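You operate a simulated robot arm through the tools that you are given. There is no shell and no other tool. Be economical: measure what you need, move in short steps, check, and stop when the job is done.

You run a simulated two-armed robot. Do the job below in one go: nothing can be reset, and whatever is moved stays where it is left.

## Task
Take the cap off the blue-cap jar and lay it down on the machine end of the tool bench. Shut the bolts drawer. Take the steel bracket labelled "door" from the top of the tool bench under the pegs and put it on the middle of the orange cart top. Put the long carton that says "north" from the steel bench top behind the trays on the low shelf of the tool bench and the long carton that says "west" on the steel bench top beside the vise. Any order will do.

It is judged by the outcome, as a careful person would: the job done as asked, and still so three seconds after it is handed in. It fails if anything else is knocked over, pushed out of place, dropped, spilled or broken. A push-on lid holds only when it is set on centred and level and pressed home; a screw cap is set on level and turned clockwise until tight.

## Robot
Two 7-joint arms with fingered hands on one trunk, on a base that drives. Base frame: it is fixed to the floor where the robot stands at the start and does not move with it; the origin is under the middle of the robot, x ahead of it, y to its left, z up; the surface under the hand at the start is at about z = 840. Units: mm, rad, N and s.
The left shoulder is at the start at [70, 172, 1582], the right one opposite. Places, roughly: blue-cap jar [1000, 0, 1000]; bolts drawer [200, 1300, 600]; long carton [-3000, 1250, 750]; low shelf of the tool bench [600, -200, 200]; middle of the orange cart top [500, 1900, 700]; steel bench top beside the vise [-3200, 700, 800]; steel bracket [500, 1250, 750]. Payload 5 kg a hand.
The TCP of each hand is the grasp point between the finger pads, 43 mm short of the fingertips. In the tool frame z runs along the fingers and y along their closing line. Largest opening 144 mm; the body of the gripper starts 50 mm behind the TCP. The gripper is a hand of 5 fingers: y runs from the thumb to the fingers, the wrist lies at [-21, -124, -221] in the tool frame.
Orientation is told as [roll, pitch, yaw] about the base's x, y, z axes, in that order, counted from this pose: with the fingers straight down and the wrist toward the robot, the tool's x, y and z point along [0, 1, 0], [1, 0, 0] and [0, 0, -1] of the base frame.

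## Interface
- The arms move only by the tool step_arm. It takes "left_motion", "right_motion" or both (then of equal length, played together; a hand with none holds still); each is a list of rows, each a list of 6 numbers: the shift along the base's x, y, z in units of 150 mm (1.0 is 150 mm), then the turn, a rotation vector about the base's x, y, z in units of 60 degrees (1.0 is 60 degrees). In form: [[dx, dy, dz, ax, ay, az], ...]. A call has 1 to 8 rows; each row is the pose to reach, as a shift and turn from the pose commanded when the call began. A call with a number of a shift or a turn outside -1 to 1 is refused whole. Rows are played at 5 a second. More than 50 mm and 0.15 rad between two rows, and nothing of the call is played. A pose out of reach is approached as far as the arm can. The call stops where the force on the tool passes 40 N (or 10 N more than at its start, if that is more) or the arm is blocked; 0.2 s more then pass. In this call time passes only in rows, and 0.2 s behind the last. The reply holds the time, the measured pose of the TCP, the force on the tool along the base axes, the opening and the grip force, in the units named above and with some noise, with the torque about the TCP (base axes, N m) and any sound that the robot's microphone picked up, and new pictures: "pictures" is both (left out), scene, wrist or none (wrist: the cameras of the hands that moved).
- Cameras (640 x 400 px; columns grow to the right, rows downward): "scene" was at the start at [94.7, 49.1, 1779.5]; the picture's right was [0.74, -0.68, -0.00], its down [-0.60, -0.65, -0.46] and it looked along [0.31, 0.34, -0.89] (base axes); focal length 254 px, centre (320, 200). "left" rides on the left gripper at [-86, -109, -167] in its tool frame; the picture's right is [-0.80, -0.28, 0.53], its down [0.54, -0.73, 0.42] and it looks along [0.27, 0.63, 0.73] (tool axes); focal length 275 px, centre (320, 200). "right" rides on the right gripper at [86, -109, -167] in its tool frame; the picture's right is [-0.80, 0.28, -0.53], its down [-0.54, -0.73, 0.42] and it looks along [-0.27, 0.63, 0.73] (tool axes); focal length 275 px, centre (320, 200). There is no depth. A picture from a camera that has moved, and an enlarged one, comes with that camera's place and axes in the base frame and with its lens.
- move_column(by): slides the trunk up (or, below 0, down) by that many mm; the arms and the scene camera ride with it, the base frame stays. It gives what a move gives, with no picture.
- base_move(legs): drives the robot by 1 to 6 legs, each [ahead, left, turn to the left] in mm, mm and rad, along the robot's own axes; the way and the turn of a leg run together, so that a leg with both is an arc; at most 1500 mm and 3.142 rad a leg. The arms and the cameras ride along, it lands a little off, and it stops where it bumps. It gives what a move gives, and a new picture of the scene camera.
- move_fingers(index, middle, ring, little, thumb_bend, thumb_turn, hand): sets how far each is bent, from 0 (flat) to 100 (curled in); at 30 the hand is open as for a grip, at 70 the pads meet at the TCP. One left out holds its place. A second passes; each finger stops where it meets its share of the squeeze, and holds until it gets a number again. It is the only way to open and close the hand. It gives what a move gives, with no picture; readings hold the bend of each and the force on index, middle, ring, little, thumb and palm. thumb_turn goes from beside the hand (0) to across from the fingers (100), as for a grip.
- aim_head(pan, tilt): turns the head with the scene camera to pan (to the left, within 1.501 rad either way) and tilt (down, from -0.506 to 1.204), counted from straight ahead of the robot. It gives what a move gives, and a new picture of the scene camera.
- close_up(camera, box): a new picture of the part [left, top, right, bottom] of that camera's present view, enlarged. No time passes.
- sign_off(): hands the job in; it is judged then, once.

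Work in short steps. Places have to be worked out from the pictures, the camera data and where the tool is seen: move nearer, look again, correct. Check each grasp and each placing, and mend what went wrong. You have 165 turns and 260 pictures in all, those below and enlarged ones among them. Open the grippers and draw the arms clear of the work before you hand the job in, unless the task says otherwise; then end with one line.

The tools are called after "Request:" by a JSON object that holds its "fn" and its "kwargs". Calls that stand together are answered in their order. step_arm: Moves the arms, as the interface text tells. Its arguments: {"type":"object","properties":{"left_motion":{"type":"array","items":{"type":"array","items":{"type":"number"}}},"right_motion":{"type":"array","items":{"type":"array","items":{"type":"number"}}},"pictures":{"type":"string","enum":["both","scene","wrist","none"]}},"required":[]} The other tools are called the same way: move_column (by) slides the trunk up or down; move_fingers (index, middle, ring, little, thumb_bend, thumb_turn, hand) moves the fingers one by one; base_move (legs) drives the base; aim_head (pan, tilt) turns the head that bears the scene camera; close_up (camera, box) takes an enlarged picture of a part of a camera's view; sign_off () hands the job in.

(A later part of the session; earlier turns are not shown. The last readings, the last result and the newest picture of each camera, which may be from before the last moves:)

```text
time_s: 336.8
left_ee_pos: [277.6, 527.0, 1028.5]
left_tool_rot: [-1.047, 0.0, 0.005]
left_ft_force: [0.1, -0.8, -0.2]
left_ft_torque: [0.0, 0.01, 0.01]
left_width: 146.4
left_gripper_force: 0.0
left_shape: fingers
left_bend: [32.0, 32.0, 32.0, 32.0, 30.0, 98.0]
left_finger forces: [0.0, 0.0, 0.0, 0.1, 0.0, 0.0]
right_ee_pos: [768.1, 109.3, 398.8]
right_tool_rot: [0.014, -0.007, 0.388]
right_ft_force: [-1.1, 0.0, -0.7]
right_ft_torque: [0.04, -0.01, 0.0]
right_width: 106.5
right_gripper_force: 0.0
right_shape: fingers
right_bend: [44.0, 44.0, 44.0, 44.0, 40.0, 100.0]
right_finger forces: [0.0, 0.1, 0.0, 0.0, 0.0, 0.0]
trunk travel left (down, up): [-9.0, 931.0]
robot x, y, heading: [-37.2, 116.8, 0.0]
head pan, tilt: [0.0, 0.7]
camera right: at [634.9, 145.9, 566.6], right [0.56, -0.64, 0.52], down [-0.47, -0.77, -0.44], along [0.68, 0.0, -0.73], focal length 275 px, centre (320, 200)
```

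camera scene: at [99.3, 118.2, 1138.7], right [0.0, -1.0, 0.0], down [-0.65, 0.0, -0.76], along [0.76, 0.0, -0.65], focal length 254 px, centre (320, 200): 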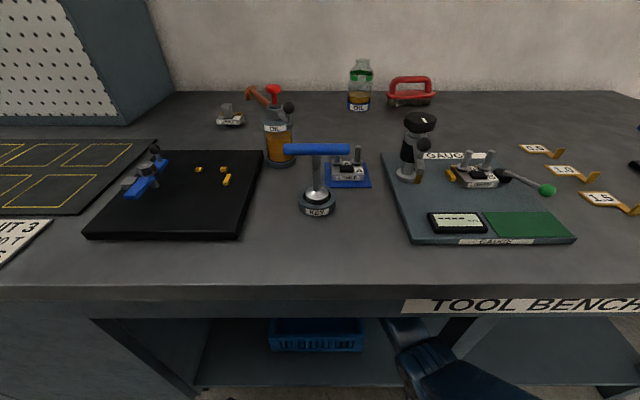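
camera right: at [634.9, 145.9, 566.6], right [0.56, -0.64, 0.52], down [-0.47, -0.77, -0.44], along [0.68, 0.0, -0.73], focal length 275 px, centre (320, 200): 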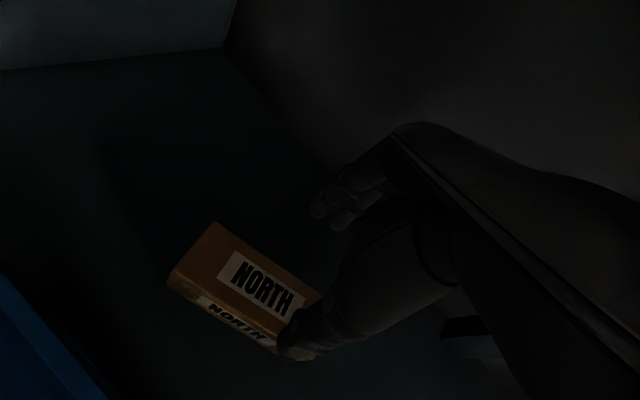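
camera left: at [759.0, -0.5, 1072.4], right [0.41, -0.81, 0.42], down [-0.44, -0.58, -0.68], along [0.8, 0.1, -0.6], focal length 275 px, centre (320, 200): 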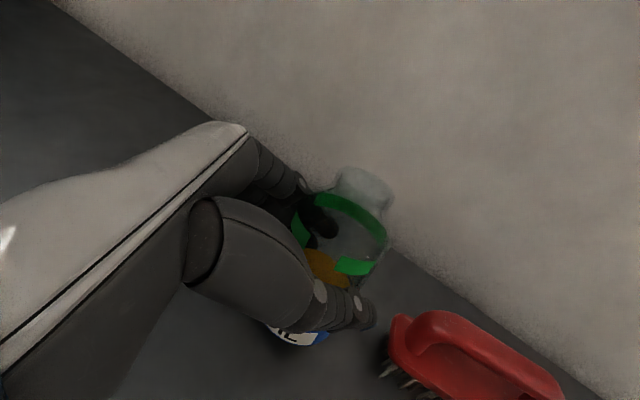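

NORTH lies flat behind the tray. Drive straight back out, raise the trunk, and view the left end.

Request:
{"fn": "base_move", "kwargs": {"legs": [[-800, 0, 0]]}}

Request:
{"fn": "move_column", "kwargs": {"by": 400}}

Request:
{"fn": "move_column", "kwargs": {"by": 270}}

Request:
{"fn": "base_move", "kwargs": {"legs": [[0, 1000, 0]]}}

Request:
{"fn": "aim_head", "kwargs": {"pan": 0.0, "tilt": 0.6}}

```text
time_s: 341.1
left_ee_pos: [-526.2, 531.3, 1029.7]
left_tool_rot: [-1.047, 0.001, -0.003]
left_ft_force: [-0.7, -0.5, 0.6]
left_ft_torque: [0.01, -0.02, 0.0]
left_width: 146.2
left_gripper_force: 0.0
left_shape: fingers
left_bend: [32.0, 32.0, 32.0, 32.0, 30.0, 98.0]
left_finger forces: [0.0, 0.0, 0.0, 0.0, 0.0, 0.0]
right_ee_pos: [-39.7, 109.9, 398.4]
right_tool_rot: [0.015, -0.009, 0.381]
right_ft_force: [0.4, -0.2, 0.1]
right_ft_torque: [0.02, -0.06, -0.02]
right_width: 106.3
right_gripper_force: 0.1
right_shape: fingers
right_bend: [44.0, 44.0, 44.0, 44.0, 40.0, 100.0]
right_finger forces: [0.1, 0.1, 0.0, 0.0, 0.0, 0.1]
trunk travel left (down, up): [-9.0, 931.0]
robot x, y, heading: [-844.6, 124.2, -0.013]
head pan, tilt: [0.0, 0.7]
camera scene: at [-709.6, 123.4, 1138.9], right [-0.01, -1.0, 0.0], down [-0.64, 0.01, -0.77], along [0.76, -0.01, -0.64], focal length 254 px, centre (320, 200)
```

scene: 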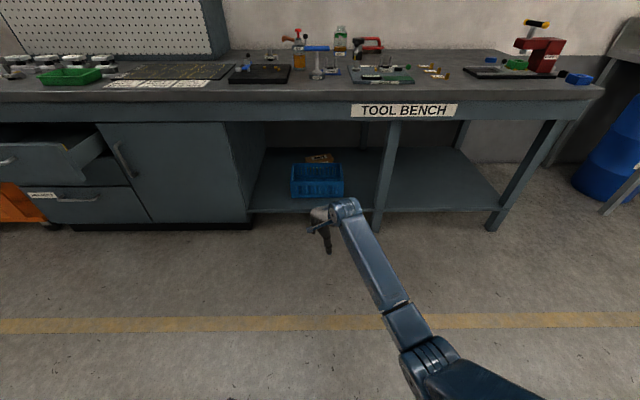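

```text
time_s: 344.9
left_ee_pos: [-525.1, 530.9, 1429.7]
left_tool_rot: [-1.047, -0.001, -0.004]
left_ft_force: [1.0, -0.1, 0.0]
left_ft_torque: [-0.01, 0.0, 0.01]
left_width: 145.9
left_gripper_force: 0.1
left_shape: fingers
left_bend: [32.0, 32.0, 32.0, 32.0, 30.0, 98.0]
left_finger forces: [0.0, 0.1, 0.0, 0.1, 0.0, 0.0]
right_ee_pos: [-39.6, 109.3, 797.8]
right_tool_rot: [0.016, -0.007, 0.381]
right_ft_force: [-0.2, 0.1, -0.2]
right_ft_torque: [0.01, -0.01, -0.03]
right_width: 106.4
right_gripper_force: 0.0
right_shape: fingers
right_bend: [44.0, 44.0, 44.0, 44.0, 40.0, 100.0]
right_finger forces: [0.1, 0.0, 0.0, 0.0, 0.0, 0.0]
trunk travel left (down, up): [-409.0, 531.0]
robot x, y, heading: [-843.7, 123.2, -0.015]
head pan, tilt: [0.0, 0.7]
```

```text
time_s: 347.7
left_ee_pos: [-527.9, 530.8, 1698.5]
left_tool_rot: [-1.046, -0.002, -0.002]
left_ft_force: [-0.5, -0.2, -0.2]
left_ft_torque: [-0.02, -0.01, 0.0]
left_width: 146.0
left_gripper_force: 0.0
left_shape: fingers
left_bend: [32.0, 32.0, 32.0, 32.0, 30.0, 98.0]
left_finger forces: [0.0, 0.1, 0.0, 0.0, 0.0, 0.0]
right_ee_pos: [-38.6, 110.2, 1068.5]
right_tool_rot: [0.015, -0.009, 0.381]
right_ft_force: [0.1, -0.4, -0.3]
right_ft_torque: [0.05, -0.01, 0.02]
right_width: 106.6
right_gripper_force: 0.2
right_shape: fingers
right_bend: [44.0, 44.0, 44.0, 44.0, 40.0, 100.0]
right_finger forces: [0.0, 0.1, 0.0, 0.2, 0.0, 0.1]
trunk travel left (down, up): [-679.0, 261.0]
robot x, y, heading: [-844.7, 123.6, -0.013]
head pan, tilt: [0.0, 0.7]
```

```text
time_s: 352.8
left_ee_pos: [-511.8, 1522.8, 1699.1]
left_tool_rot: [-1.046, -0.001, -0.007]
left_ft_force: [0.1, -0.6, 0.0]
left_ft_torque: [0.01, 0.0, -0.01]
left_width: 146.0
left_gripper_force: 0.0
left_shape: fingers
left_bend: [32.0, 32.0, 32.0, 32.0, 30.0, 98.0]
left_finger forces: [0.0, 0.1, 0.0, 0.0, 0.0, 0.1]
right_ee_pos: [-26.0, 1100.8, 1068.5]
right_tool_rot: [0.017, -0.009, 0.376]
right_ft_force: [-0.8, -0.6, -0.4]
right_ft_torque: [-0.02, -0.02, -0.03]
right_width: 106.7
right_gripper_force: 0.1
right_shape: fingers
right_bend: [44.0, 44.0, 44.0, 44.0, 40.0, 100.0]
right_finger forces: [0.0, 0.0, 0.0, 0.0, 0.1, 0.0]
trunk travel left (down, up): [-679.0, 261.0]
robot x, y, heading: [-832.5, 1114.8, -0.015]
head pan, tilt: [0.0, 0.7]
camera scene: at [-696.1, 1116.1, 1808.9], right [-0.01, -1.0, 0.0], down [-0.64, 0.01, -0.76], along [0.76, -0.01, -0.64], focal length 254 px, centre (320, 200)
```

scene: 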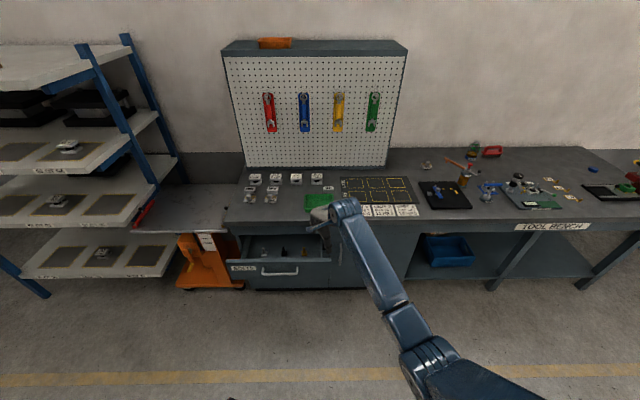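

```text
time_s: 353.5
left_ee_pos: [-511.5, 1524.6, 1698.6]
left_tool_rot: [-1.046, 0.001, -0.007]
left_ft_force: [-0.2, 0.2, -0.7]
left_ft_torque: [0.01, -0.01, 0.02]
left_width: 146.0
left_gripper_force: 0.1
left_shape: fingers
left_bend: [32.0, 32.0, 32.0, 32.0, 30.0, 98.0]
left_finger forces: [0.0, 0.0, 0.0, 0.0, 0.0, 0.0]
right_ee_pos: [-25.8, 1101.1, 1066.4]
right_tool_rot: [0.018, -0.008, 0.378]
right_ft_force: [0.6, 0.0, -0.4]
right_ft_torque: [0.01, 0.01, -0.03]
right_width: 106.7
right_gripper_force: 0.2
right_shape: fingers
right_bend: [44.0, 44.0, 44.0, 44.0, 40.0, 100.0]
right_finger forces: [0.1, 0.0, 0.1, 0.0, 0.0, 0.1]
trunk travel left (down, up): [-679.0, 261.0]
robot x, y, heading: [-828.5, 1117.3, -0.013]
head pan, tilt: [0.0, 0.6]
camera scene: at [-692.7, 1116.9, 1817.4], right [-0.01, -1.0, 0.0], down [-0.57, 0.01, -0.82], along [0.82, -0.01, -0.57], focal length 254 px, centre (320, 200)
```

scene: 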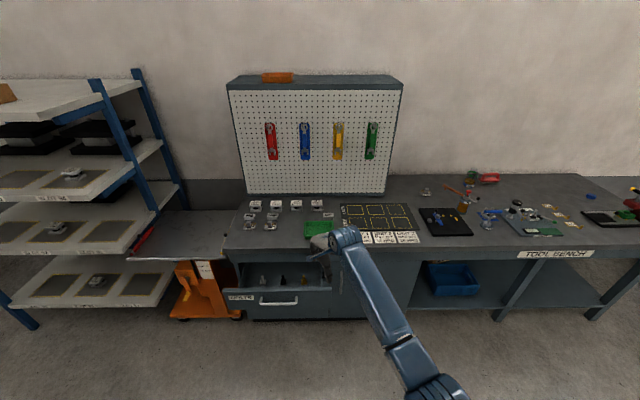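

Zoom on the brackets, drawer and cart.

Request:
{"fn": "close_up", "kwargs": {"camera": "scene", "box": [230, 190, 342, 250]}}

Request:
{"fn": "close_up", "kwargs": {"camera": "scene", "box": [120, 190, 360, 330]}}

```text
5.71 times, centred on (286, 220) of scene
camera zoom: at [-692.7, 1116.9, 1817.4], right [-0.01, -1.0, 0.0], down [-0.57, 0.01, -0.82], along [0.82, -0.01, -0.57], focal length 1453 px, centre (514, 86)
```

zoom: 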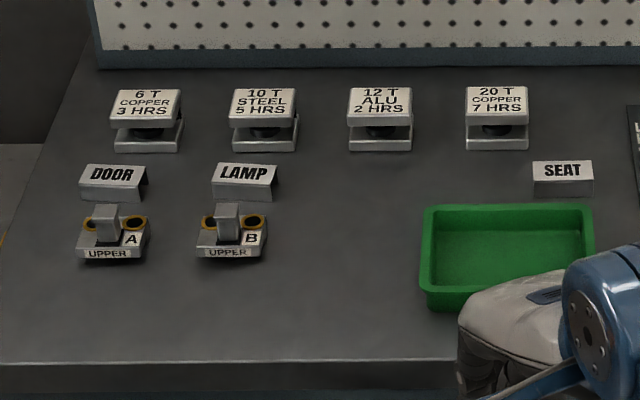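

```text
2.67 times, centred on (240, 260) of scene
camera zoom: at [-692.7, 1116.9, 1817.4], right [-0.01, -1.0, 0.0], down [-0.57, 0.01, -0.82], along [0.82, -0.01, -0.57], focal length 678 px, centre (533, 40)
```

zoom: 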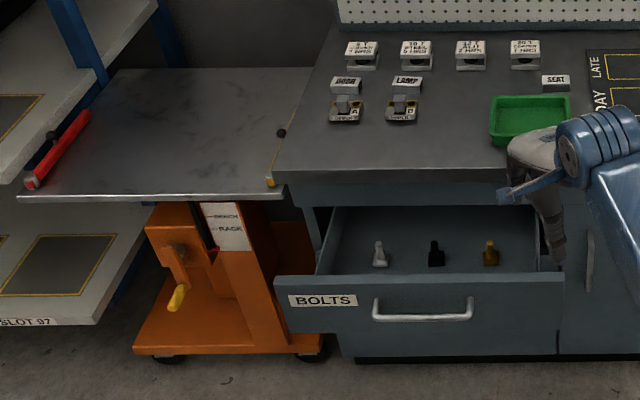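

DOOR bracket ≈ [525, 1525], cart middle ≈ [449, 1862], open BOLTS drawer panel centre ≈ [116, 1323, 640]. Close the drawer first: make a fist with the right hand, lower the trunk, shift sideways.

Request:
{"fn": "move_fingers", "kwargs": {"hand": "right", "index": 95, "middle": 95, "ring": 95, "little": 95, "thumb_bend": 50, "thumb_turn": 30}}

Request:
{"fn": "move_column", "kwargs": {"by": -400}}

Request:
{"fn": "base_move", "kwargs": {"legs": [[0, 200, 0.013]]}}

Request:
{"fn": "aim_head", "kwargs": {"pan": 0.0, "tilt": 0.6}}

```text
time_s: 354.5
left_ee_pos: [-511.2, 1524.4, 1699.4]
left_tool_rot: [-1.046, -0.001, -0.007]
left_ft_force: [0.4, 0.3, 0.8]
left_ft_torque: [-0.01, 0.01, 0.02]
left_width: 146.1
left_gripper_force: 0.1
left_shape: fingers
left_bend: [32.0, 32.0, 32.0, 32.0, 30.0, 98.0]
left_finger forces: [0.0, 0.0, 0.0, 0.0, 0.0, 0.0]
right_ee_pos: [-27.3, 1102.8, 1066.9]
right_tool_rot: [0.016, -0.008, 0.377]
right_ft_force: [-0.9, 0.0, -1.0]
right_ft_torque: [-0.03, 0.0, 0.01]
right_width: 105.5
right_gripper_force: 0.0
right_shape: fingers
right_bend: [95.0, 95.0, 95.0, 95.0, 50.0, 30.0]
right_finger forces: [0.0, 0.0, 0.0, 0.0, 0.1, 0.0]
trunk travel left (down, up): [-679.0, 261.0]
robot x, y, heading: [-833.0, 1113.5, -0.014]
head pan, tilt: [0.0, 0.6]
```

```text
time_s: 358.3
left_ee_pos: [-510.3, 1524.3, 1299.7]
left_tool_rot: [-1.047, 0.0, -0.007]
left_ft_force: [0.2, 0.5, 0.5]
left_ft_torque: [0.0, 0.0, -0.02]
left_width: 146.1
left_gripper_force: 0.0
left_shape: fingers
left_bend: [32.0, 32.0, 32.0, 32.0, 30.0, 98.0]
left_finger forces: [0.0, 0.0, 0.0, 0.0, 0.0, 0.0]
right_ee_pos: [-26.4, 1101.9, 668.0]
right_tool_rot: [0.018, -0.01, 0.376]
right_ft_force: [0.0, -0.2, -0.1]
right_ft_torque: [0.01, 0.01, 0.0]
right_width: 105.6
right_gripper_force: 0.1
right_shape: fingers
right_bend: [95.0, 95.0, 95.0, 95.0, 50.0, 30.0]
right_finger forces: [0.0, 0.0, 0.0, 0.1, 0.0, 0.1]
trunk travel left (down, up): [-279.0, 661.0]
robot x, y, heading: [-827.7, 1113.9, -0.015]
head pan, tilt: [0.0, 0.6]
```

```text
time_s: 359.9
left_ee_pos: [-515.5, 1732.5, 1300.2]
left_tool_rot: [-1.047, 0.001, 0.003]
left_ft_force: [0.6, 1.1, 0.4]
left_ft_torque: [-0.03, -0.01, 0.01]
left_width: 146.1
left_gripper_force: 0.1
left_shape: fingers
left_bend: [32.0, 32.0, 32.0, 32.0, 30.0, 98.0]
left_finger forces: [0.0, 0.1, 0.0, 0.0, 0.0, 0.1]
right_ee_pos: [-24.5, 1313.1, 667.0]
right_tool_rot: [0.015, -0.005, 0.39]
right_ft_force: [0.0, 1.1, -0.3]
right_ft_torque: [-0.03, 0.04, 0.02]
right_width: 105.3
right_gripper_force: 0.0
right_shape: fingers
right_bend: [95.0, 95.0, 95.0, 95.0, 50.0, 30.0]
right_finger forces: [0.1, 0.1, 0.1, 0.1, 0.0, 0.0]
trunk travel left (down, up): [-279.0, 661.0]
robot x, y, heading: [-829.9, 1319.3, -0.004]
head pan, tilt: [0.0, 0.6]
camera scene: at [-690.9, 1322.5, 1417.5], right [0.0, -1.0, 0.0], down [-0.57, 0.0, -0.82], along [0.82, 0.0, -0.57], focal length 254 px, centre (320, 200)
```

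scene: 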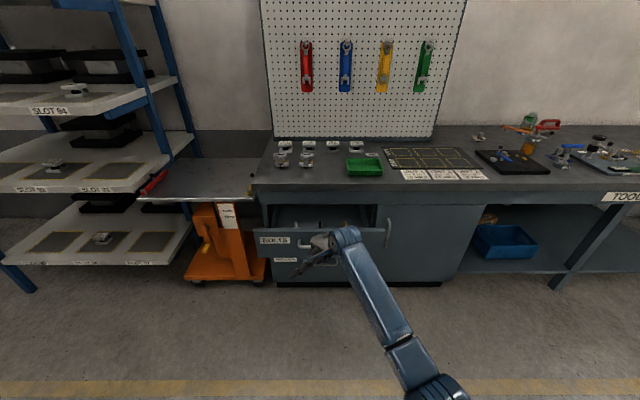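

```text
time_s: 360.5
left_ee_pos: [-514.5, 1731.1, 1299.8]
left_tool_rot: [-1.046, 0.0, 0.003]
left_ft_force: [0.3, 0.0, 0.1]
left_ft_torque: [-0.03, 0.01, 0.0]
left_width: 146.2
left_gripper_force: 0.0
left_shape: fingers
left_bend: [32.0, 32.0, 32.0, 32.0, 30.0, 98.0]
left_finger forces: [0.0, 0.0, 0.0, 0.1, 0.1, 0.1]
right_ee_pos: [-24.2, 1312.7, 667.7]
right_tool_rot: [0.016, -0.008, 0.389]
right_ft_force: [0.4, 0.3, -0.2]
right_ft_torque: [-0.06, 0.02, 0.0]
right_width: 105.5
right_gripper_force: 0.0
right_shape: fingers
right_bend: [95.0, 95.0, 95.0, 95.0, 50.0, 30.0]
right_finger forces: [0.0, 0.0, 0.0, 0.0, 0.0, 0.0]
trunk travel left (down, up): [-279.0, 661.0]
robot x, y, heading: [-828.8, 1319.6, -0.003]
head pan, tilt: [0.0, 0.6]
camera scene: at [-690.9, 1322.1, 1417.4], right [0.0, -1.0, 0.0], down [-0.57, 0.0, -0.82], along [0.82, 0.0, -0.57], focal length 254 px, centre (320, 200)
```

scene: 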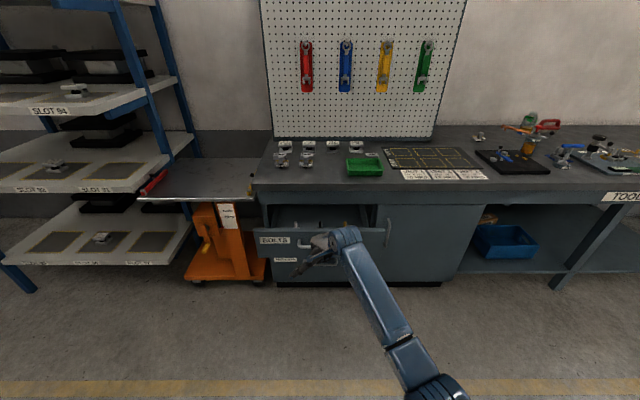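

Panel spans z≈533–686, so lower 75 mm more, then drive ahead into contact gently.

Request:
{"fn": "move_column", "kwargs": {"by": -75}}

Request:
{"fn": "base_move", "kwargs": {"legs": [[70, 0, 0]]}}

Request:
{"fn": "close_up", "kwargs": {"camera": "scene", "box": [230, 170, 430, 310]}}

Request:
{"fn": "close_up", "kwargs": {"camera": "right", "box": [0, 0, 640, 400]}}

```text
time_s: 361.6
left_ee_pos: [-514.7, 1731.5, 1224.5]
left_tool_rot: [-1.046, 0.001, 0.004]
left_ft_force: [-0.1, -1.2, 0.1]
left_ft_torque: [0.02, 0.0, 0.0]
left_width: 146.0
left_gripper_force: 0.0
left_shape: fingers
left_bend: [32.0, 32.0, 32.0, 32.0, 30.0, 98.0]
left_finger forces: [0.0, 0.1, 0.0, 0.0, 0.0, 0.0]
right_ee_pos: [-24.8, 1313.5, 592.9]
right_tool_rot: [0.016, -0.011, 0.39]
right_ft_force: [-0.3, -0.7, -0.3]
right_ft_torque: [0.01, 0.01, -0.01]
right_width: 105.4
right_gripper_force: 0.1
right_shape: fingers
right_bend: [95.0, 95.0, 95.0, 95.0, 50.0, 30.0]
right_finger forces: [0.1, 0.0, 0.0, 0.1, 0.1, 0.0]
trunk travel left (down, up): [-204.0, 736.0]
robot x, y, heading: [-829.1, 1318.4, -0.007]
head pan, tilt: [0.0, 0.6]
```

```text
time_s: 362.7
left_ee_pos: [-444.0, 1730.8, 1221.9]
left_tool_rot: [-1.048, 0.003, 0.006]
left_ft_force: [-0.2, 0.0, -0.6]
left_ft_torque: [-0.03, 0.01, -0.1]
left_width: 146.4
left_gripper_force: 0.1
left_shape: fingers
left_bend: [32.0, 32.0, 32.0, 32.0, 30.0, 98.0]
left_finger forces: [0.1, 0.1, 0.0, 0.0, 0.0, 0.0]
right_ee_pos: [47.5, 1314.4, 591.2]
right_tool_rot: [0.018, -0.009, 0.388]
right_ft_force: [0.4, -0.6, -0.5]
right_ft_torque: [-0.02, 0.06, -0.02]
right_width: 105.4
right_gripper_force: 0.1
right_shape: fingers
right_bend: [95.0, 95.0, 95.0, 95.0, 50.0, 30.0]
right_finger forces: [0.1, 0.1, 0.1, 0.1, 0.1, 0.1]
trunk travel left (down, up): [-204.0, 736.0]
robot x, y, heading: [-761.5, 1320.1, 0.001]
head pan, tilt: [0.0, 0.6]
camera scene: at [-618.7, 1321.5, 1342.2], right [0.0, -1.0, 0.0], down [-0.57, 0.0, -0.82], along [0.82, 0.0, -0.57], focal length 254 px, centre (320, 200)
```

scene: 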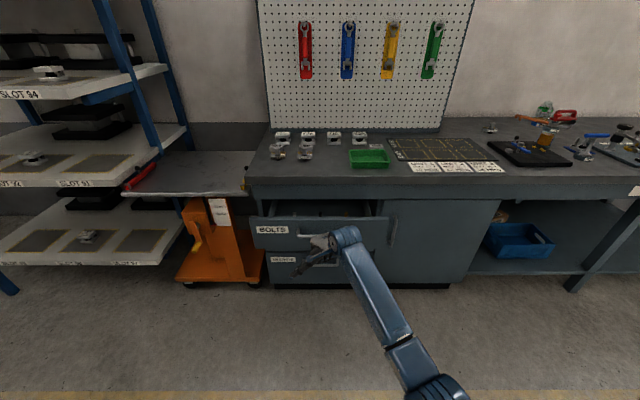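

```text
2.86 times, centred on (330, 240) of scene
camera zoom: at [-618.7, 1321.5, 1342.2], right [0.0, -1.0, 0.0], down [-0.57, 0.0, -0.82], along [0.82, 0.0, -0.57], focal length 726 px, centre (291, 86)
```

zoom: 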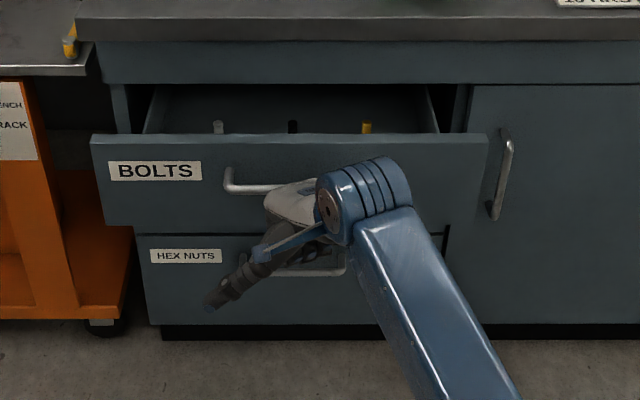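

```text
1.00 times, centred on (320, 200) of right (not enlarged: the box is as wide or as high as the picture)
camera zoom: at [-86.5, 1349.8, 760.0], right [0.56, -0.64, 0.52], down [-0.47, -0.77, -0.44], along [0.68, 0.0, -0.73], focal length 275 px, centre (320, 200)
```

zoom: 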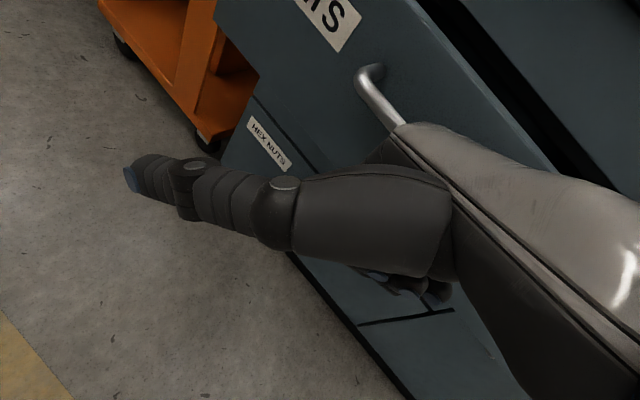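

The fist is just in front of the drawer face. Push forward in steps.

Request:
{"fn": "base_move", "kwargs": {"legs": [[100, 0, 0]]}}

Request:
{"fn": "close_up", "kwargs": {"camera": "scene", "box": [230, 150, 430, 290]}}

```text
time_s: 363.8
left_ee_pos: [-343.7, 1730.1, 1224.2]
left_tool_rot: [-1.047, 0.003, 0.004]
left_ft_force: [0.6, -0.7, -0.9]
left_ft_torque: [-0.03, 0.05, -0.03]
left_width: 145.9
left_gripper_force: 0.0
left_shape: fingers
left_bend: [32.0, 32.0, 32.0, 32.0, 30.0, 98.0]
left_finger forces: [0.1, 0.0, 0.0, 0.1, 0.0, 0.1]
right_ee_pos: [144.1, 1311.6, 592.5]
right_tool_rot: [0.017, -0.008, 0.386]
right_ft_force: [0.3, -0.2, -0.3]
right_ft_torque: [-0.02, 0.04, -0.04]
right_width: 105.4
right_gripper_force: 0.0
right_shape: fingers
right_bend: [95.0, 95.0, 95.0, 95.0, 50.0, 30.0]
right_finger forces: [0.1, 0.0, 0.0, 0.1, 0.1, 0.0]
trunk travel left (down, up): [-204.0, 736.0]
robot x, y, heading: [-664.6, 1322.2, -0.006]
head pan, tilt: [0.0, 0.6]
camera scene: at [-520.6, 1320.9, 1342.3], right [0.0, -1.0, 0.0], down [-0.57, 0.0, -0.82], along [0.82, 0.0, -0.57], focal length 254 px, centre (320, 200)
```

scene: 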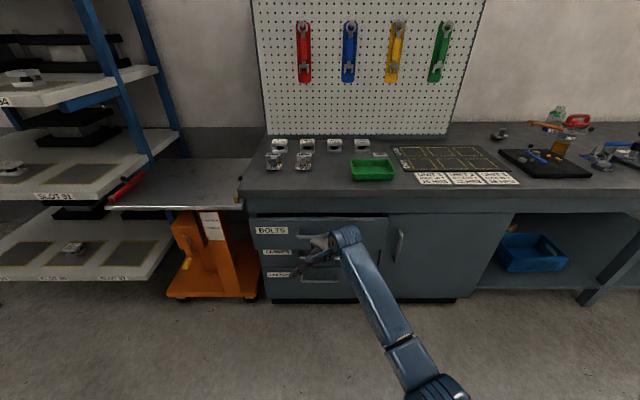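

```text
2.86 times, centred on (330, 220) of scene
camera zoom: at [-520.6, 1320.9, 1342.3], right [0.0, -1.0, 0.0], down [-0.57, 0.0, -0.82], along [0.82, 0.0, -0.57], focal length 726 px, centre (291, 143)
```

zoom: 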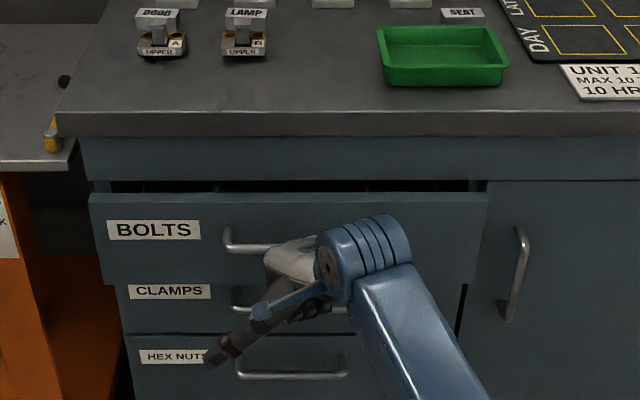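

Drawer is sliding in smoothly. Continue.

Request:
{"fn": "base_move", "kwargs": {"legs": [[50, 0, 0]]}}

Request:
{"fn": "close_up", "kwargs": {"camera": "scene", "box": [230, 150, 430, 290]}}

```text
time_s: 364.9
left_ee_pos: [-295.3, 1729.7, 1223.9]
left_tool_rot: [-1.047, 0.001, 0.003]
left_ft_force: [-0.1, 0.5, -0.2]
left_ft_torque: [0.0, 0.01, 0.02]
left_width: 146.0
left_gripper_force: 0.0
left_shape: fingers
left_bend: [32.0, 32.0, 32.0, 32.0, 30.0, 98.0]
left_finger forces: [0.0, 0.0, 0.0, 0.1, 0.0, 0.0]
right_ee_pos: [192.8, 1312.7, 594.3]
right_tool_rot: [0.017, -0.006, 0.39]
right_ft_force: [-0.1, 0.0, 0.1]
right_ft_torque: [0.01, -0.01, 0.02]
right_width: 104.8
right_gripper_force: 0.1
right_shape: fingers
right_bend: [95.0, 95.0, 95.0, 95.0, 50.0, 30.0]
right_finger forces: [0.1, 0.0, 0.0, 0.0, 0.1, 0.0]
trunk travel left (down, up): [-204.0, 736.0]
robot x, y, heading: [-613.1, 1317.7, -0.005]
head pan, tilt: [0.0, 0.6]
stopped in leg 1: the force on the tool passed its limit at 96 N (the readings are from after the stop); the commanded pose is now the measured one
camera scene: at [-472.2, 1320.4, 1342.4], right [0.0, -1.0, 0.0], down [-0.57, 0.0, -0.82], along [0.82, 0.0, -0.57], focal length 254 px, centre (320, 200)
```

scene: 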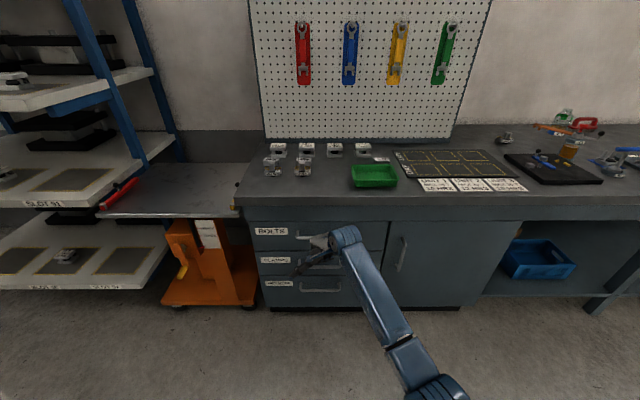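

```text
2.86 times, centred on (330, 220) of scene
camera zoom: at [-472.2, 1320.4, 1342.4], right [0.0, -1.0, 0.0], down [-0.57, 0.0, -0.82], along [0.82, 0.0, -0.57], focal length 726 px, centre (291, 143)
```

zoom: 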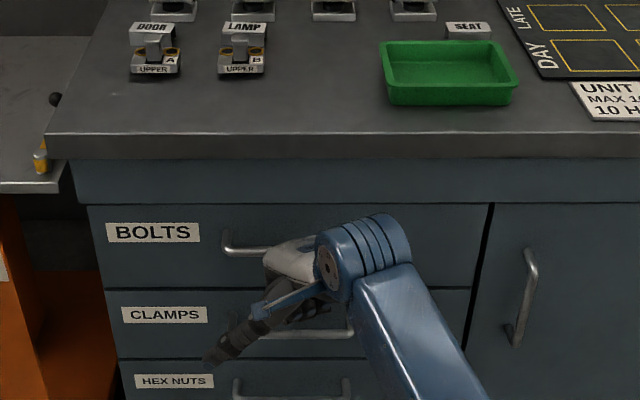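

Drawer is flush. Back off, raise the trunk, open the hand for a moderate width and set yaw straight.

Request:
{"fn": "base_move", "kwargs": {"legs": [[-250, 0, 0]]}}

Request:
{"fn": "move_column", "kwargs": {"by": 400}}

Request:
{"fn": "move_column", "kwargs": {"by": 75}}

Request:
{"fn": "move_fingers", "kwargs": {"hand": "right", "index": 47, "middle": 47, "ring": 47, "little": 47, "thumb_bend": 47, "thumb_turn": 98}}

Request:
{"fn": "step_arm", "kwargs": {"right_motion": [[0, 0, 0, 0, 0, -0.1], [0, 0, 0, 0, 0, -0.2], [0, 0, 0, 0, 0, -0.3], [0, 0, 0, 0, 0, -0.37]], "pictures": "scene"}}

```text
time_s: 366.7
left_ee_pos: [-546.0, 1731.1, 1224.3]
left_tool_rot: [-1.046, -0.001, 0.004]
left_ft_force: [0.0, -0.9, -0.1]
left_ft_torque: [0.01, -0.01, 0.05]
left_width: 146.0
left_gripper_force: 0.0
left_shape: fingers
left_bend: [32.0, 32.0, 32.0, 32.0, 30.0, 98.0]
left_finger forces: [0.0, 0.1, 0.0, 0.0, 0.0, 0.0]
right_ee_pos: [-57.1, 1313.0, 594.5]
right_tool_rot: [0.017, -0.008, 0.388]
right_ft_force: [-0.5, 0.0, 0.8]
right_ft_torque: [-0.03, -0.03, -0.01]
right_width: 105.3
right_gripper_force: 0.1
right_shape: fingers
right_bend: [95.0, 95.0, 95.0, 95.0, 50.0, 30.0]
right_finger forces: [0.1, 0.0, 0.1, 0.0, 0.0, 0.1]
trunk travel left (down, up): [-204.0, 736.0]
robot x, y, heading: [-861.8, 1320.1, -0.005]
head pan, tilt: [0.0, 0.6]
camera scene: at [-722.1, 1321.8, 1342.6], right [0.0, -1.0, 0.0], down [-0.56, 0.0, -0.83], along [0.83, 0.0, -0.56], focal length 254 px, centre (320, 200)
```

scene: 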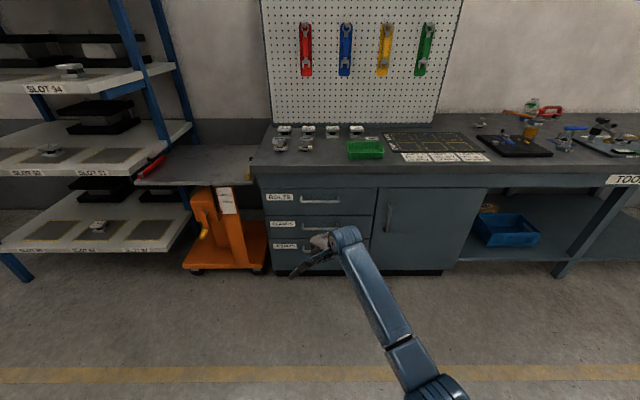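

```text
time_s: 370.5
left_ee_pos: [-542.9, 1731.6, 1624.2]
left_tool_rot: [-1.047, 0.002, 0.005]
left_ft_force: [0.1, 0.1, 0.5]
left_ft_torque: [-0.01, 0.0, 0.01]
left_width: 146.2
left_gripper_force: 0.0
left_shape: fingers
left_bend: [32.0, 32.0, 32.0, 32.0, 30.0, 98.0]
left_finger forces: [0.0, 0.1, 0.1, 0.0, 0.0, 0.1]
right_ee_pos: [-56.8, 1313.8, 992.9]
right_tool_rot: [0.017, -0.007, 0.391]
right_ft_force: [-0.1, -0.1, 0.3]
right_ft_torque: [0.01, 0.03, -0.02]
right_width: 105.2
right_gripper_force: 0.1
right_shape: fingers
right_bend: [95.0, 95.0, 95.0, 95.0, 50.0, 30.0]
right_finger forces: [0.0, 0.0, 0.0, 0.0, 0.0, 0.0]
trunk travel left (down, up): [-604.0, 336.0]
robot x, y, heading: [-861.6, 1319.2, -0.006]
head pan, tilt: [0.0, 0.6]
```

```text
time_s: 371.6
left_ee_pos: [-543.7, 1731.9, 1699.8]
left_tool_rot: [-1.048, 0.002, 0.004]
left_ft_force: [0.0, 1.1, 0.6]
left_ft_torque: [-0.04, 0.02, 0.02]
left_width: 146.2
left_gripper_force: 0.0
left_shape: fingers
left_bend: [32.0, 32.0, 32.0, 32.0, 30.0, 98.0]
left_finger forces: [0.0, 0.1, 0.0, 0.0, 0.0, 0.0]
right_ee_pos: [-56.5, 1313.7, 1068.6]
right_tool_rot: [0.017, -0.005, 0.388]
right_ft_force: [-0.4, -0.4, -0.5]
right_ft_torque: [-0.04, 0.0, 0.02]
right_width: 105.2
right_gripper_force: 0.1
right_shape: fingers
right_bend: [95.0, 95.0, 95.0, 95.0, 50.0, 30.0]
right_finger forces: [0.1, 0.1, 0.0, 0.0, 0.0, 0.0]
trunk travel left (down, up): [-679.0, 261.0]
robot x, y, heading: [-860.5, 1319.6, -0.009]
head pan, tilt: [0.0, 0.6]
```

```text
time_s: 372.6
left_ee_pos: [-544.9, 1730.7, 1699.4]
left_tool_rot: [-1.046, 0.002, 0.002]
left_ft_force: [-1.0, -0.5, -0.6]
left_ft_torque: [-0.02, -0.03, 0.0]
left_width: 145.9
left_gripper_force: 0.0
left_shape: fingers
left_bend: [32.0, 32.0, 32.0, 32.0, 30.0, 98.0]
left_finger forces: [0.0, 0.0, 0.0, 0.0, 0.0, 0.0]
right_ee_pos: [-55.9, 1314.4, 1069.9]
right_tool_rot: [0.017, -0.007, 0.39]
right_ft_force: [0.8, -0.7, -0.3]
right_ft_torque: [-0.01, 0.01, 0.01]
right_width: 88.9
right_gripper_force: 0.2
right_shape: fingers
right_bend: [47.0, 47.0, 47.0, 47.0, 47.0, 98.0]
right_finger forces: [0.0, 0.0, 0.1, 0.0, 0.1, 0.0]
trunk travel left (down, up): [-679.0, 261.0]
robot x, y, heading: [-861.9, 1320.2, -0.001]
head pan, tilt: [0.0, 0.6]
```

```text
time_s: 373.6
left_ee_pos: [-544.6, 1732.2, 1700.2]
left_tool_rot: [-1.048, 0.001, 0.003]
left_ft_force: [0.6, 0.5, -0.9]
left_ft_torque: [0.0, 0.0, -0.02]
left_width: 145.9
left_gripper_force: 0.0
left_shape: fingers
left_bend: [32.0, 32.0, 32.0, 32.0, 30.0, 98.0]
left_finger forces: [0.0, 0.0, 0.0, 0.0, 0.0, 0.0]
right_ee_pos: [-57.5, 1314.2, 1068.0]
right_tool_rot: [0.017, -0.009, 0.001]
right_ft_force: [-0.1, 0.4, 0.2]
right_ft_torque: [0.04, 0.01, -0.02]
right_width: 89.0
right_gripper_force: 0.1
right_shape: fingers
right_bend: [47.0, 47.0, 47.0, 47.0, 47.0, 98.0]
right_finger forces: [0.0, 0.1, 0.1, 0.1, 0.0, 0.0]
trunk travel left (down, up): [-679.0, 261.0]
robot x, y, heading: [-858.0, 1318.0, -0.005]
head pan, tilt: [0.0, 0.6]
camera scene: at [-721.0, 1322.6, 1817.5], right [0.0, -1.0, 0.0], down [-0.56, 0.0, -0.83], along [0.82, 0.0, -0.56], focal length 254 px, centre (320, 200)
```

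scene: 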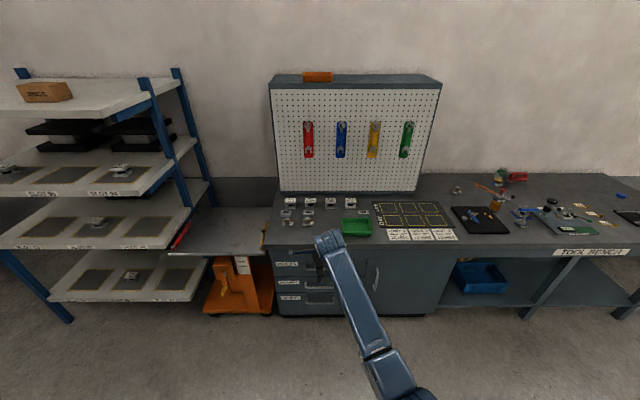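

Straight yaw works. Drive so the right hand is above the DOOR bracket.

Request:
{"fn": "base_move", "kwargs": {"legs": [[0, 210, 0.005], [550, 0, 0]]}}

Request:
{"fn": "aim_head", "kwargs": {"pan": 0.0, "tilt": 0.9}}

Request:
{"fn": "close_up", "kwargs": {"camera": "scene", "box": [260, 60, 420, 180]}}

Request:
{"fn": "close_up", "kwargs": {"camera": "right", "box": [0, 0, 640, 400]}}

```text
time_s: 378.1
left_ee_pos: [5.0, 1946.3, 1699.2]
left_tool_rot: [-1.048, 0.001, 0.01]
left_ft_force: [-0.6, 0.9, -0.4]
left_ft_torque: [0.02, 0.0, 0.02]
left_width: 146.2
left_gripper_force: 0.2
left_shape: fingers
left_bend: [32.0, 32.0, 32.0, 32.0, 30.0, 98.0]
left_finger forces: [0.1, 0.0, 0.0, 0.0, 0.0, 0.0]
right_ee_pos: [495.1, 1532.2, 1069.7]
right_tool_rot: [0.018, -0.007, 0.01]
right_ft_force: [0.2, -0.5, 0.5]
right_ft_torque: [-0.02, -0.02, 0.0]
right_width: 89.0
right_gripper_force: 0.0
right_shape: fingers
right_bend: [47.0, 47.0, 47.0, 47.0, 47.0, 98.0]
right_finger forces: [0.1, 0.0, 0.0, 0.1, 0.0, 0.0]
trunk travel left (down, up): [-679.0, 261.0]
robot x, y, heading: [-305.0, 1525.3, 0.003]
head pan, tilt: [0.0, 0.6]
camera scene: at [-169.5, 1535.1, 1817.7], right [0.0, -1.0, 0.0], down [-0.56, 0.0, -0.83], along [0.83, 0.0, -0.56], focal length 254 px, centre (320, 200)
```

scene: 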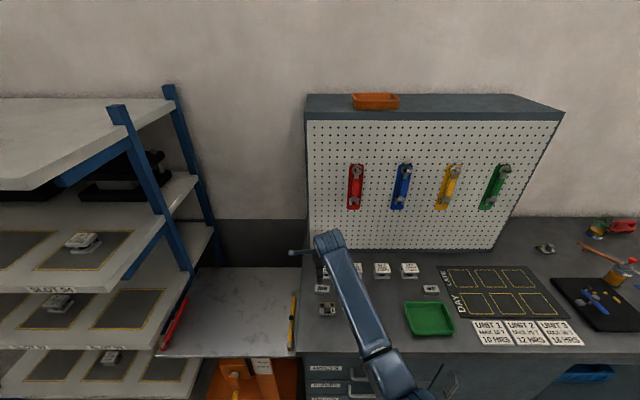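

```text
time_s: 378.9
left_ee_pos: [8.8, 1945.8, 1699.8]
left_tool_rot: [-1.046, 0.001, 0.011]
left_ft_force: [2.0, 0.5, -0.3]
left_ft_torque: [0.0, 0.0, -0.02]
left_width: 146.3
left_gripper_force: 0.1
left_shape: fingers
left_bend: [32.0, 32.0, 32.0, 32.0, 30.0, 98.0]
left_finger forces: [0.0, 0.0, 0.0, 0.0, 0.0, 0.1]
right_ee_pos: [497.3, 1531.6, 1067.7]
right_tool_rot: [0.018, -0.004, 0.008]
right_ft_force: [0.8, -0.7, -0.2]
right_ft_torque: [0.02, -0.01, 0.03]
right_width: 88.7
right_gripper_force: 0.0
right_shape: fingers
right_bend: [47.0, 47.0, 47.0, 47.0, 47.0, 98.0]
right_finger forces: [0.0, 0.0, 0.0, 0.0, 0.0, 0.1]
trunk travel left (down, up): [-679.0, 261.0]
robot x, y, heading: [-309.0, 1533.7, 0.003]
head pan, tilt: [0.0, 0.901]
camera scene: at [-179.5, 1535.3, 1792.7], right [0.0, -1.0, 0.0], down [-0.78, 0.0, -0.62], along [0.62, 0.0, -0.78], focal length 254 px, centre (320, 200)
```

scene: 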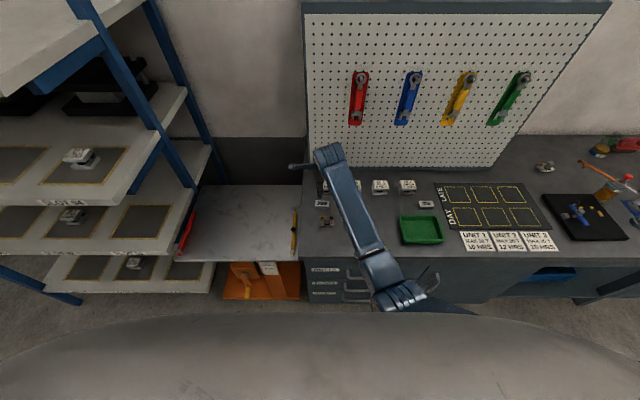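

```text
3.33 times, centred on (340, 120) of scene
camera zoom: at [-179.5, 1535.3, 1792.7], right [0.0, -1.0, 0.0], down [-0.78, 0.0, -0.62], along [0.62, 0.0, -0.78], focal length 848 px, centre (253, 467)
```

zoom: 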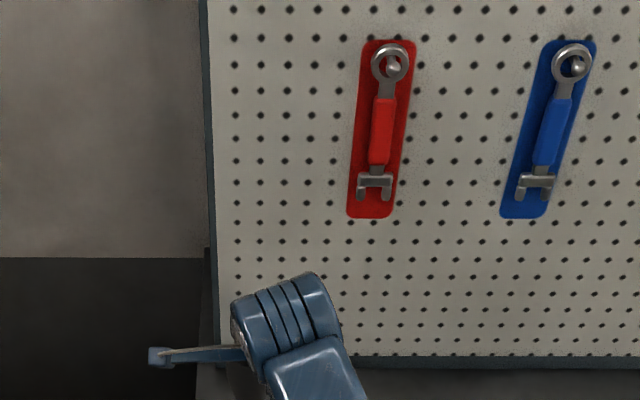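

```text
1.00 times, centred on (320, 200) of right (not enlarged: the box is as wide or as high as the picture)
camera zoom: at [387.0, 1614.9, 1237.1], right [0.29, -0.8, 0.52], down [-0.72, -0.54, -0.44], along [0.63, -0.25, -0.73], focal length 275 px, centre (320, 200)
```

zoom: 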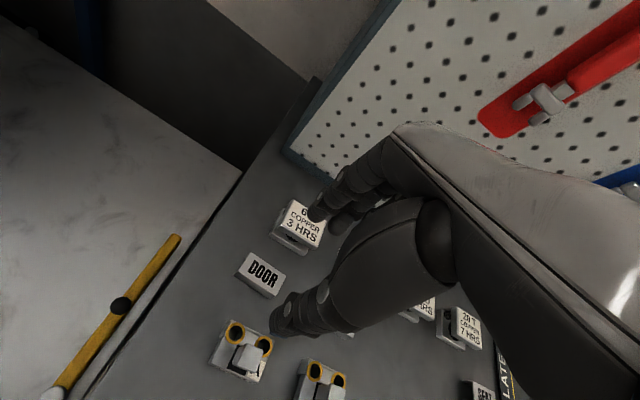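

Door ≈ [531, 1526]. Close-up of the bracket shape.

Request:
{"fn": "close_up", "kwargs": {"camera": "right", "box": [200, 190, 340, 390]}}

Request:
{"fn": "close_up", "kwargs": {"camera": "scene", "box": [295, 170, 365, 240]}}

```text
2.00 times, centred on (270, 290) of right
camera zoom: at [387.0, 1614.9, 1237.1], right [0.29, -0.8, 0.52], down [-0.72, -0.54, -0.44], along [0.63, -0.25, -0.73], focal length 551 px, centre (420, 20)
```

zoom: 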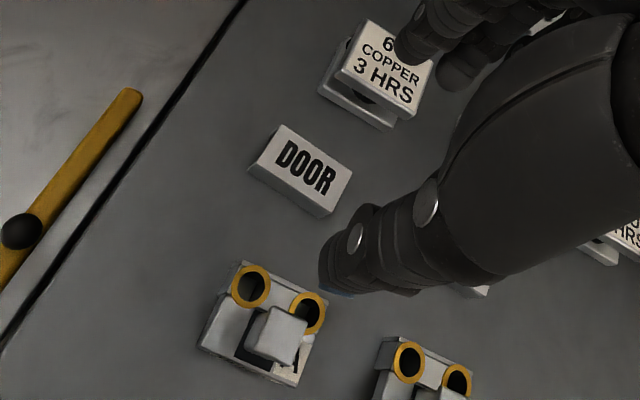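

```text
5.71 times, centred on (330, 205) of scene
camera zoom: at [-179.5, 1535.3, 1792.7], right [0.0, -1.0, 0.0], down [-0.78, 0.0, -0.62], along [0.62, 0.0, -0.78], focal length 1453 px, centre (263, 171)
```

zoom: 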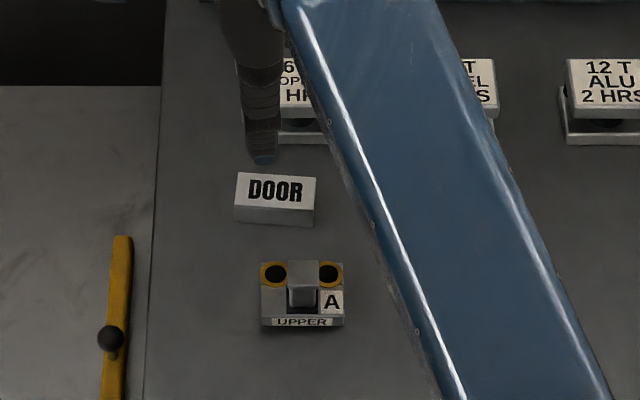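

Bracket block is 63×37×24 mm at [538, 1525]. Narrow the opening a bit, drive 40 mm ahead and lower.

Request:
{"fn": "move_fingers", "kwargs": {"hand": "right", "index": 52, "middle": 52, "ring": 52, "little": 52, "thumb_bend": 50}}

Request:
{"fn": "base_move", "kwargs": {"legs": [[60, 0, 0]]}}

Request:
{"fn": "step_arm", "kwargs": {"right_motion": [[0, 0, -0.2, 0, 0, 0], [-0.03, 0, -0.4, 0, 0, 0], [-0.06, 0, -0.6, 0, 0, 0]], "pictures": "wrist"}}

```text
time_s: 379.9
left_ee_pos: [6.2, 1946.0, 1700.2]
left_tool_rot: [-1.047, 0.002, 0.012]
left_ft_force: [-0.5, 0.4, 0.1]
left_ft_torque: [0.01, 0.01, 0.0]
left_width: 145.9
left_gripper_force: 0.1
left_shape: fingers
left_bend: [32.0, 32.0, 32.0, 32.0, 30.0, 98.0]
left_finger forces: [0.1, 0.0, 0.1, 0.0, 0.0, 0.0]
right_ee_pos: [496.9, 1532.8, 1068.4]
right_tool_rot: [0.018, -0.006, 0.007]
right_ft_force: [0.3, 0.8, 0.3]
right_ft_torque: [0.04, 0.03, -0.03]
right_width: 75.6
right_gripper_force: 0.1
right_shape: fingers
right_bend: [52.0, 52.0, 52.0, 52.0, 50.0, 98.0]
right_finger forces: [0.0, 0.0, 0.0, 0.0, 0.0, 0.0]
trunk travel left (down, up): [-679.0, 261.0]
robot x, y, heading: [-306.3, 1534.0, 0.006]
head pan, tilt: [0.0, 0.901]
```

```text
time_s: 380.8
left_ee_pos: [50.6, 1944.1, 1702.3]
left_tool_rot: [-1.048, -0.01, 0.008]
left_ft_force: [-3.0, -0.3, 0.3]
left_ft_torque: [0.06, -0.1, 0.24]
left_width: 146.1
left_gripper_force: 0.0
left_shape: fingers
left_bend: [32.0, 32.0, 32.0, 32.0, 30.0, 98.0]
left_finger forces: [0.1, 0.1, 0.0, 0.0, 0.0, 0.0]
right_ee_pos: [545.9, 1531.7, 1075.6]
right_tool_rot: [0.017, -0.014, 0.009]
right_ft_force: [-1.7, 0.0, 0.7]
right_ft_torque: [-0.05, -0.17, 0.01]
right_width: 75.3
right_gripper_force: 0.1
right_shape: fingers
right_bend: [52.0, 52.0, 52.0, 52.0, 50.0, 98.0]
right_finger forces: [0.0, 0.1, 0.1, 0.0, 0.0, 0.0]
trunk travel left (down, up): [-679.0, 261.0]
robot x, y, heading: [-251.2, 1535.2, -0.0]
head pan, tilt: [0.0, 0.901]
camera scene: at [-136.4, 1534.7, 1794.0], right [0.0, -1.0, 0.0], down [-0.78, 0.0, -0.63], along [0.63, 0.0, -0.78], focal length 254 px, centre (320, 200)
```

scene: 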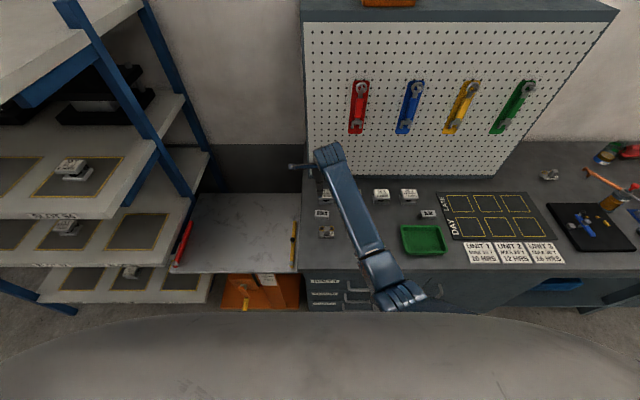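

```text
time_s: 381.6
left_ee_pos: [65.1, 1946.8, 1699.8]
left_tool_rot: [-1.047, 0.0, 0.01]
left_ft_force: [-0.4, -0.5, 0.0]
left_ft_torque: [0.0, 0.02, -0.05]
left_width: 145.9
left_gripper_force: 0.0
left_shape: fingers
left_bend: [32.0, 32.0, 32.0, 32.0, 30.0, 98.0]
left_finger forces: [0.0, 0.1, 0.1, 0.0, 0.0, 0.1]
right_ee_pos: [544.9, 1532.5, 979.8]
right_tool_rot: [0.017, -0.009, 0.009]
right_ft_force: [1.2, -0.4, 0.9]
right_ft_torque: [-0.06, 0.02, 0.0]
right_width: 75.0
right_gripper_force: 0.1
right_shape: fingers
right_bend: [52.0, 52.0, 52.0, 52.0, 50.0, 98.0]
right_finger forces: [0.0, 0.1, 0.1, 0.0, 0.0, 0.1]
trunk travel left (down, up): [-679.0, 261.0]
robot x, y, heading: [-254.4, 1538.3, 0.008]
head pan, tilt: [0.0, 0.901]
camera right: at [435.4, 1615.4, 1147.8], right [0.29, -0.8, 0.52], down [-0.72, -0.54, -0.44], along [0.63, -0.25, -0.73], focal length 275 px, centre (320, 200)
```

right: 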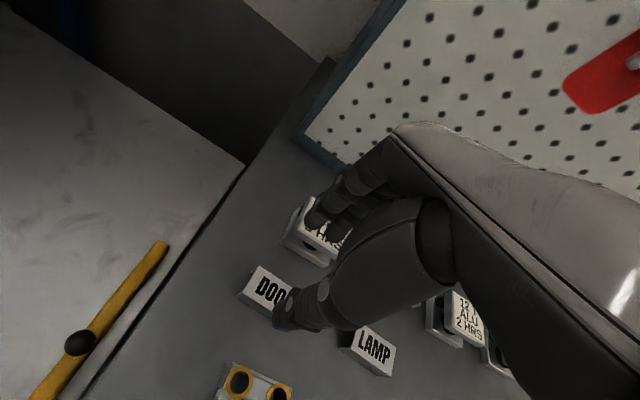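

Fine align and lower to z≈925, then look.

Request:
{"fn": "step_arm", "kwargs": {"right_motion": [[-0.03, -0.01, -0.15, 0, 0, 0], [-0.06, -0.02, -0.36, 0, 0, 0]], "pictures": "wrist"}}

Request:
{"fn": "close_up", "kwargs": {"camera": "right", "box": [200, 180, 400, 380]}}

Request:
{"fn": "close_up", "kwargs": {"camera": "scene", "box": [295, 150, 365, 220]}}

```text
time_s: 382.2
left_ee_pos: [65.8, 1945.3, 1700.1]
left_tool_rot: [-1.048, 0.0, 0.01]
left_ft_force: [-0.3, 0.7, -0.1]
left_ft_torque: [0.03, 0.01, 0.03]
left_width: 145.9
left_gripper_force: 0.0
left_shape: fingers
left_bend: [32.0, 32.0, 32.0, 32.0, 30.0, 98.0]
left_finger forces: [0.1, 0.0, 0.0, 0.0, 0.0, 0.0]
right_ee_pos: [536.5, 1529.4, 925.1]
right_tool_rot: [0.018, -0.007, 0.009]
right_ft_force: [0.4, 1.5, 1.1]
right_ft_torque: [-0.06, 0.04, 0.04]
right_width: 75.1
right_gripper_force: 0.1
right_shape: fingers
right_bend: [52.0, 52.0, 52.0, 52.0, 50.0, 98.0]
right_finger forces: [0.0, 0.1, 0.1, 0.0, 0.1, 0.1]
trunk travel left (down, up): [-679.0, 261.0]
robot x, y, heading: [-247.1, 1533.1, 0.002]
head pan, tilt: [0.0, 0.901]
camera right: at [427.0, 1612.4, 1093.1], right [0.29, -0.8, 0.52], down [-0.72, -0.54, -0.44], along [0.63, -0.25, -0.73], focal length 275 px, centre (320, 200)
```

right: 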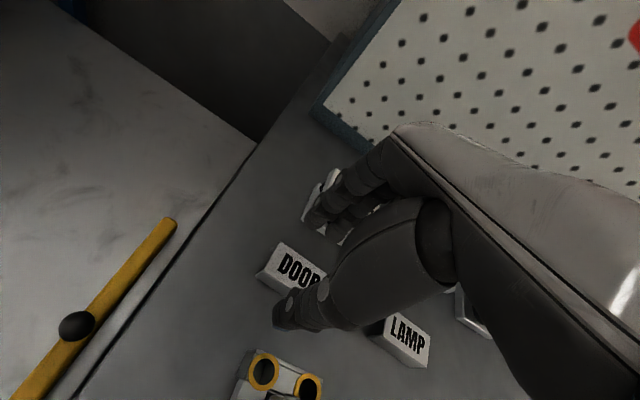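

```text
2.00 times, centred on (300, 280) of right
camera zoom: at [427.0, 1612.4, 1093.1], right [0.29, -0.8, 0.52], down [-0.72, -0.54, -0.44], along [0.63, -0.25, -0.73], focal length 551 px, centre (360, 40)
```

zoom: 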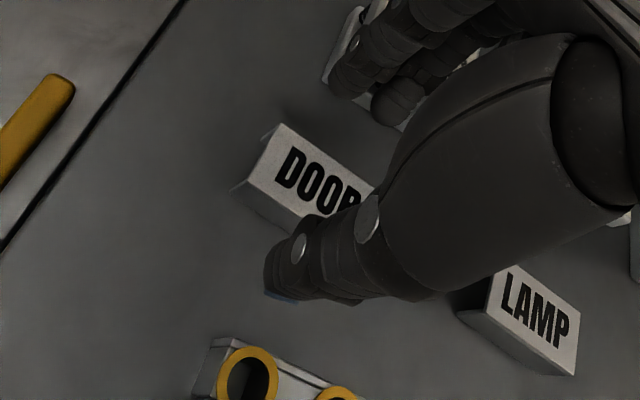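

```text
5.71 times, centred on (330, 185) of scene
camera zoom: at [-122.9, 1535.6, 1792.8], right [0.0, -1.0, 0.0], down [-0.78, 0.0, -0.62], along [0.62, 0.0, -0.78], focal length 1453 px, centre (263, 286)
```

zoom: 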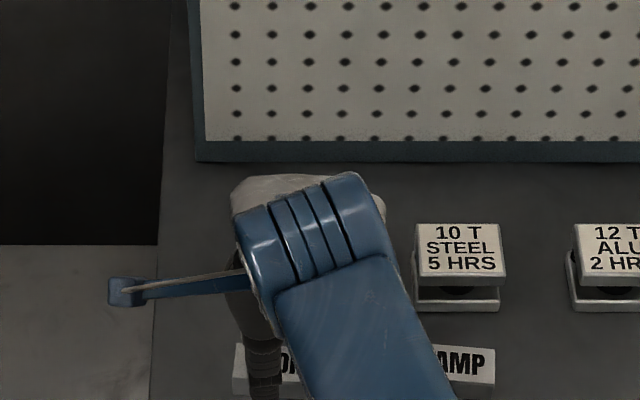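

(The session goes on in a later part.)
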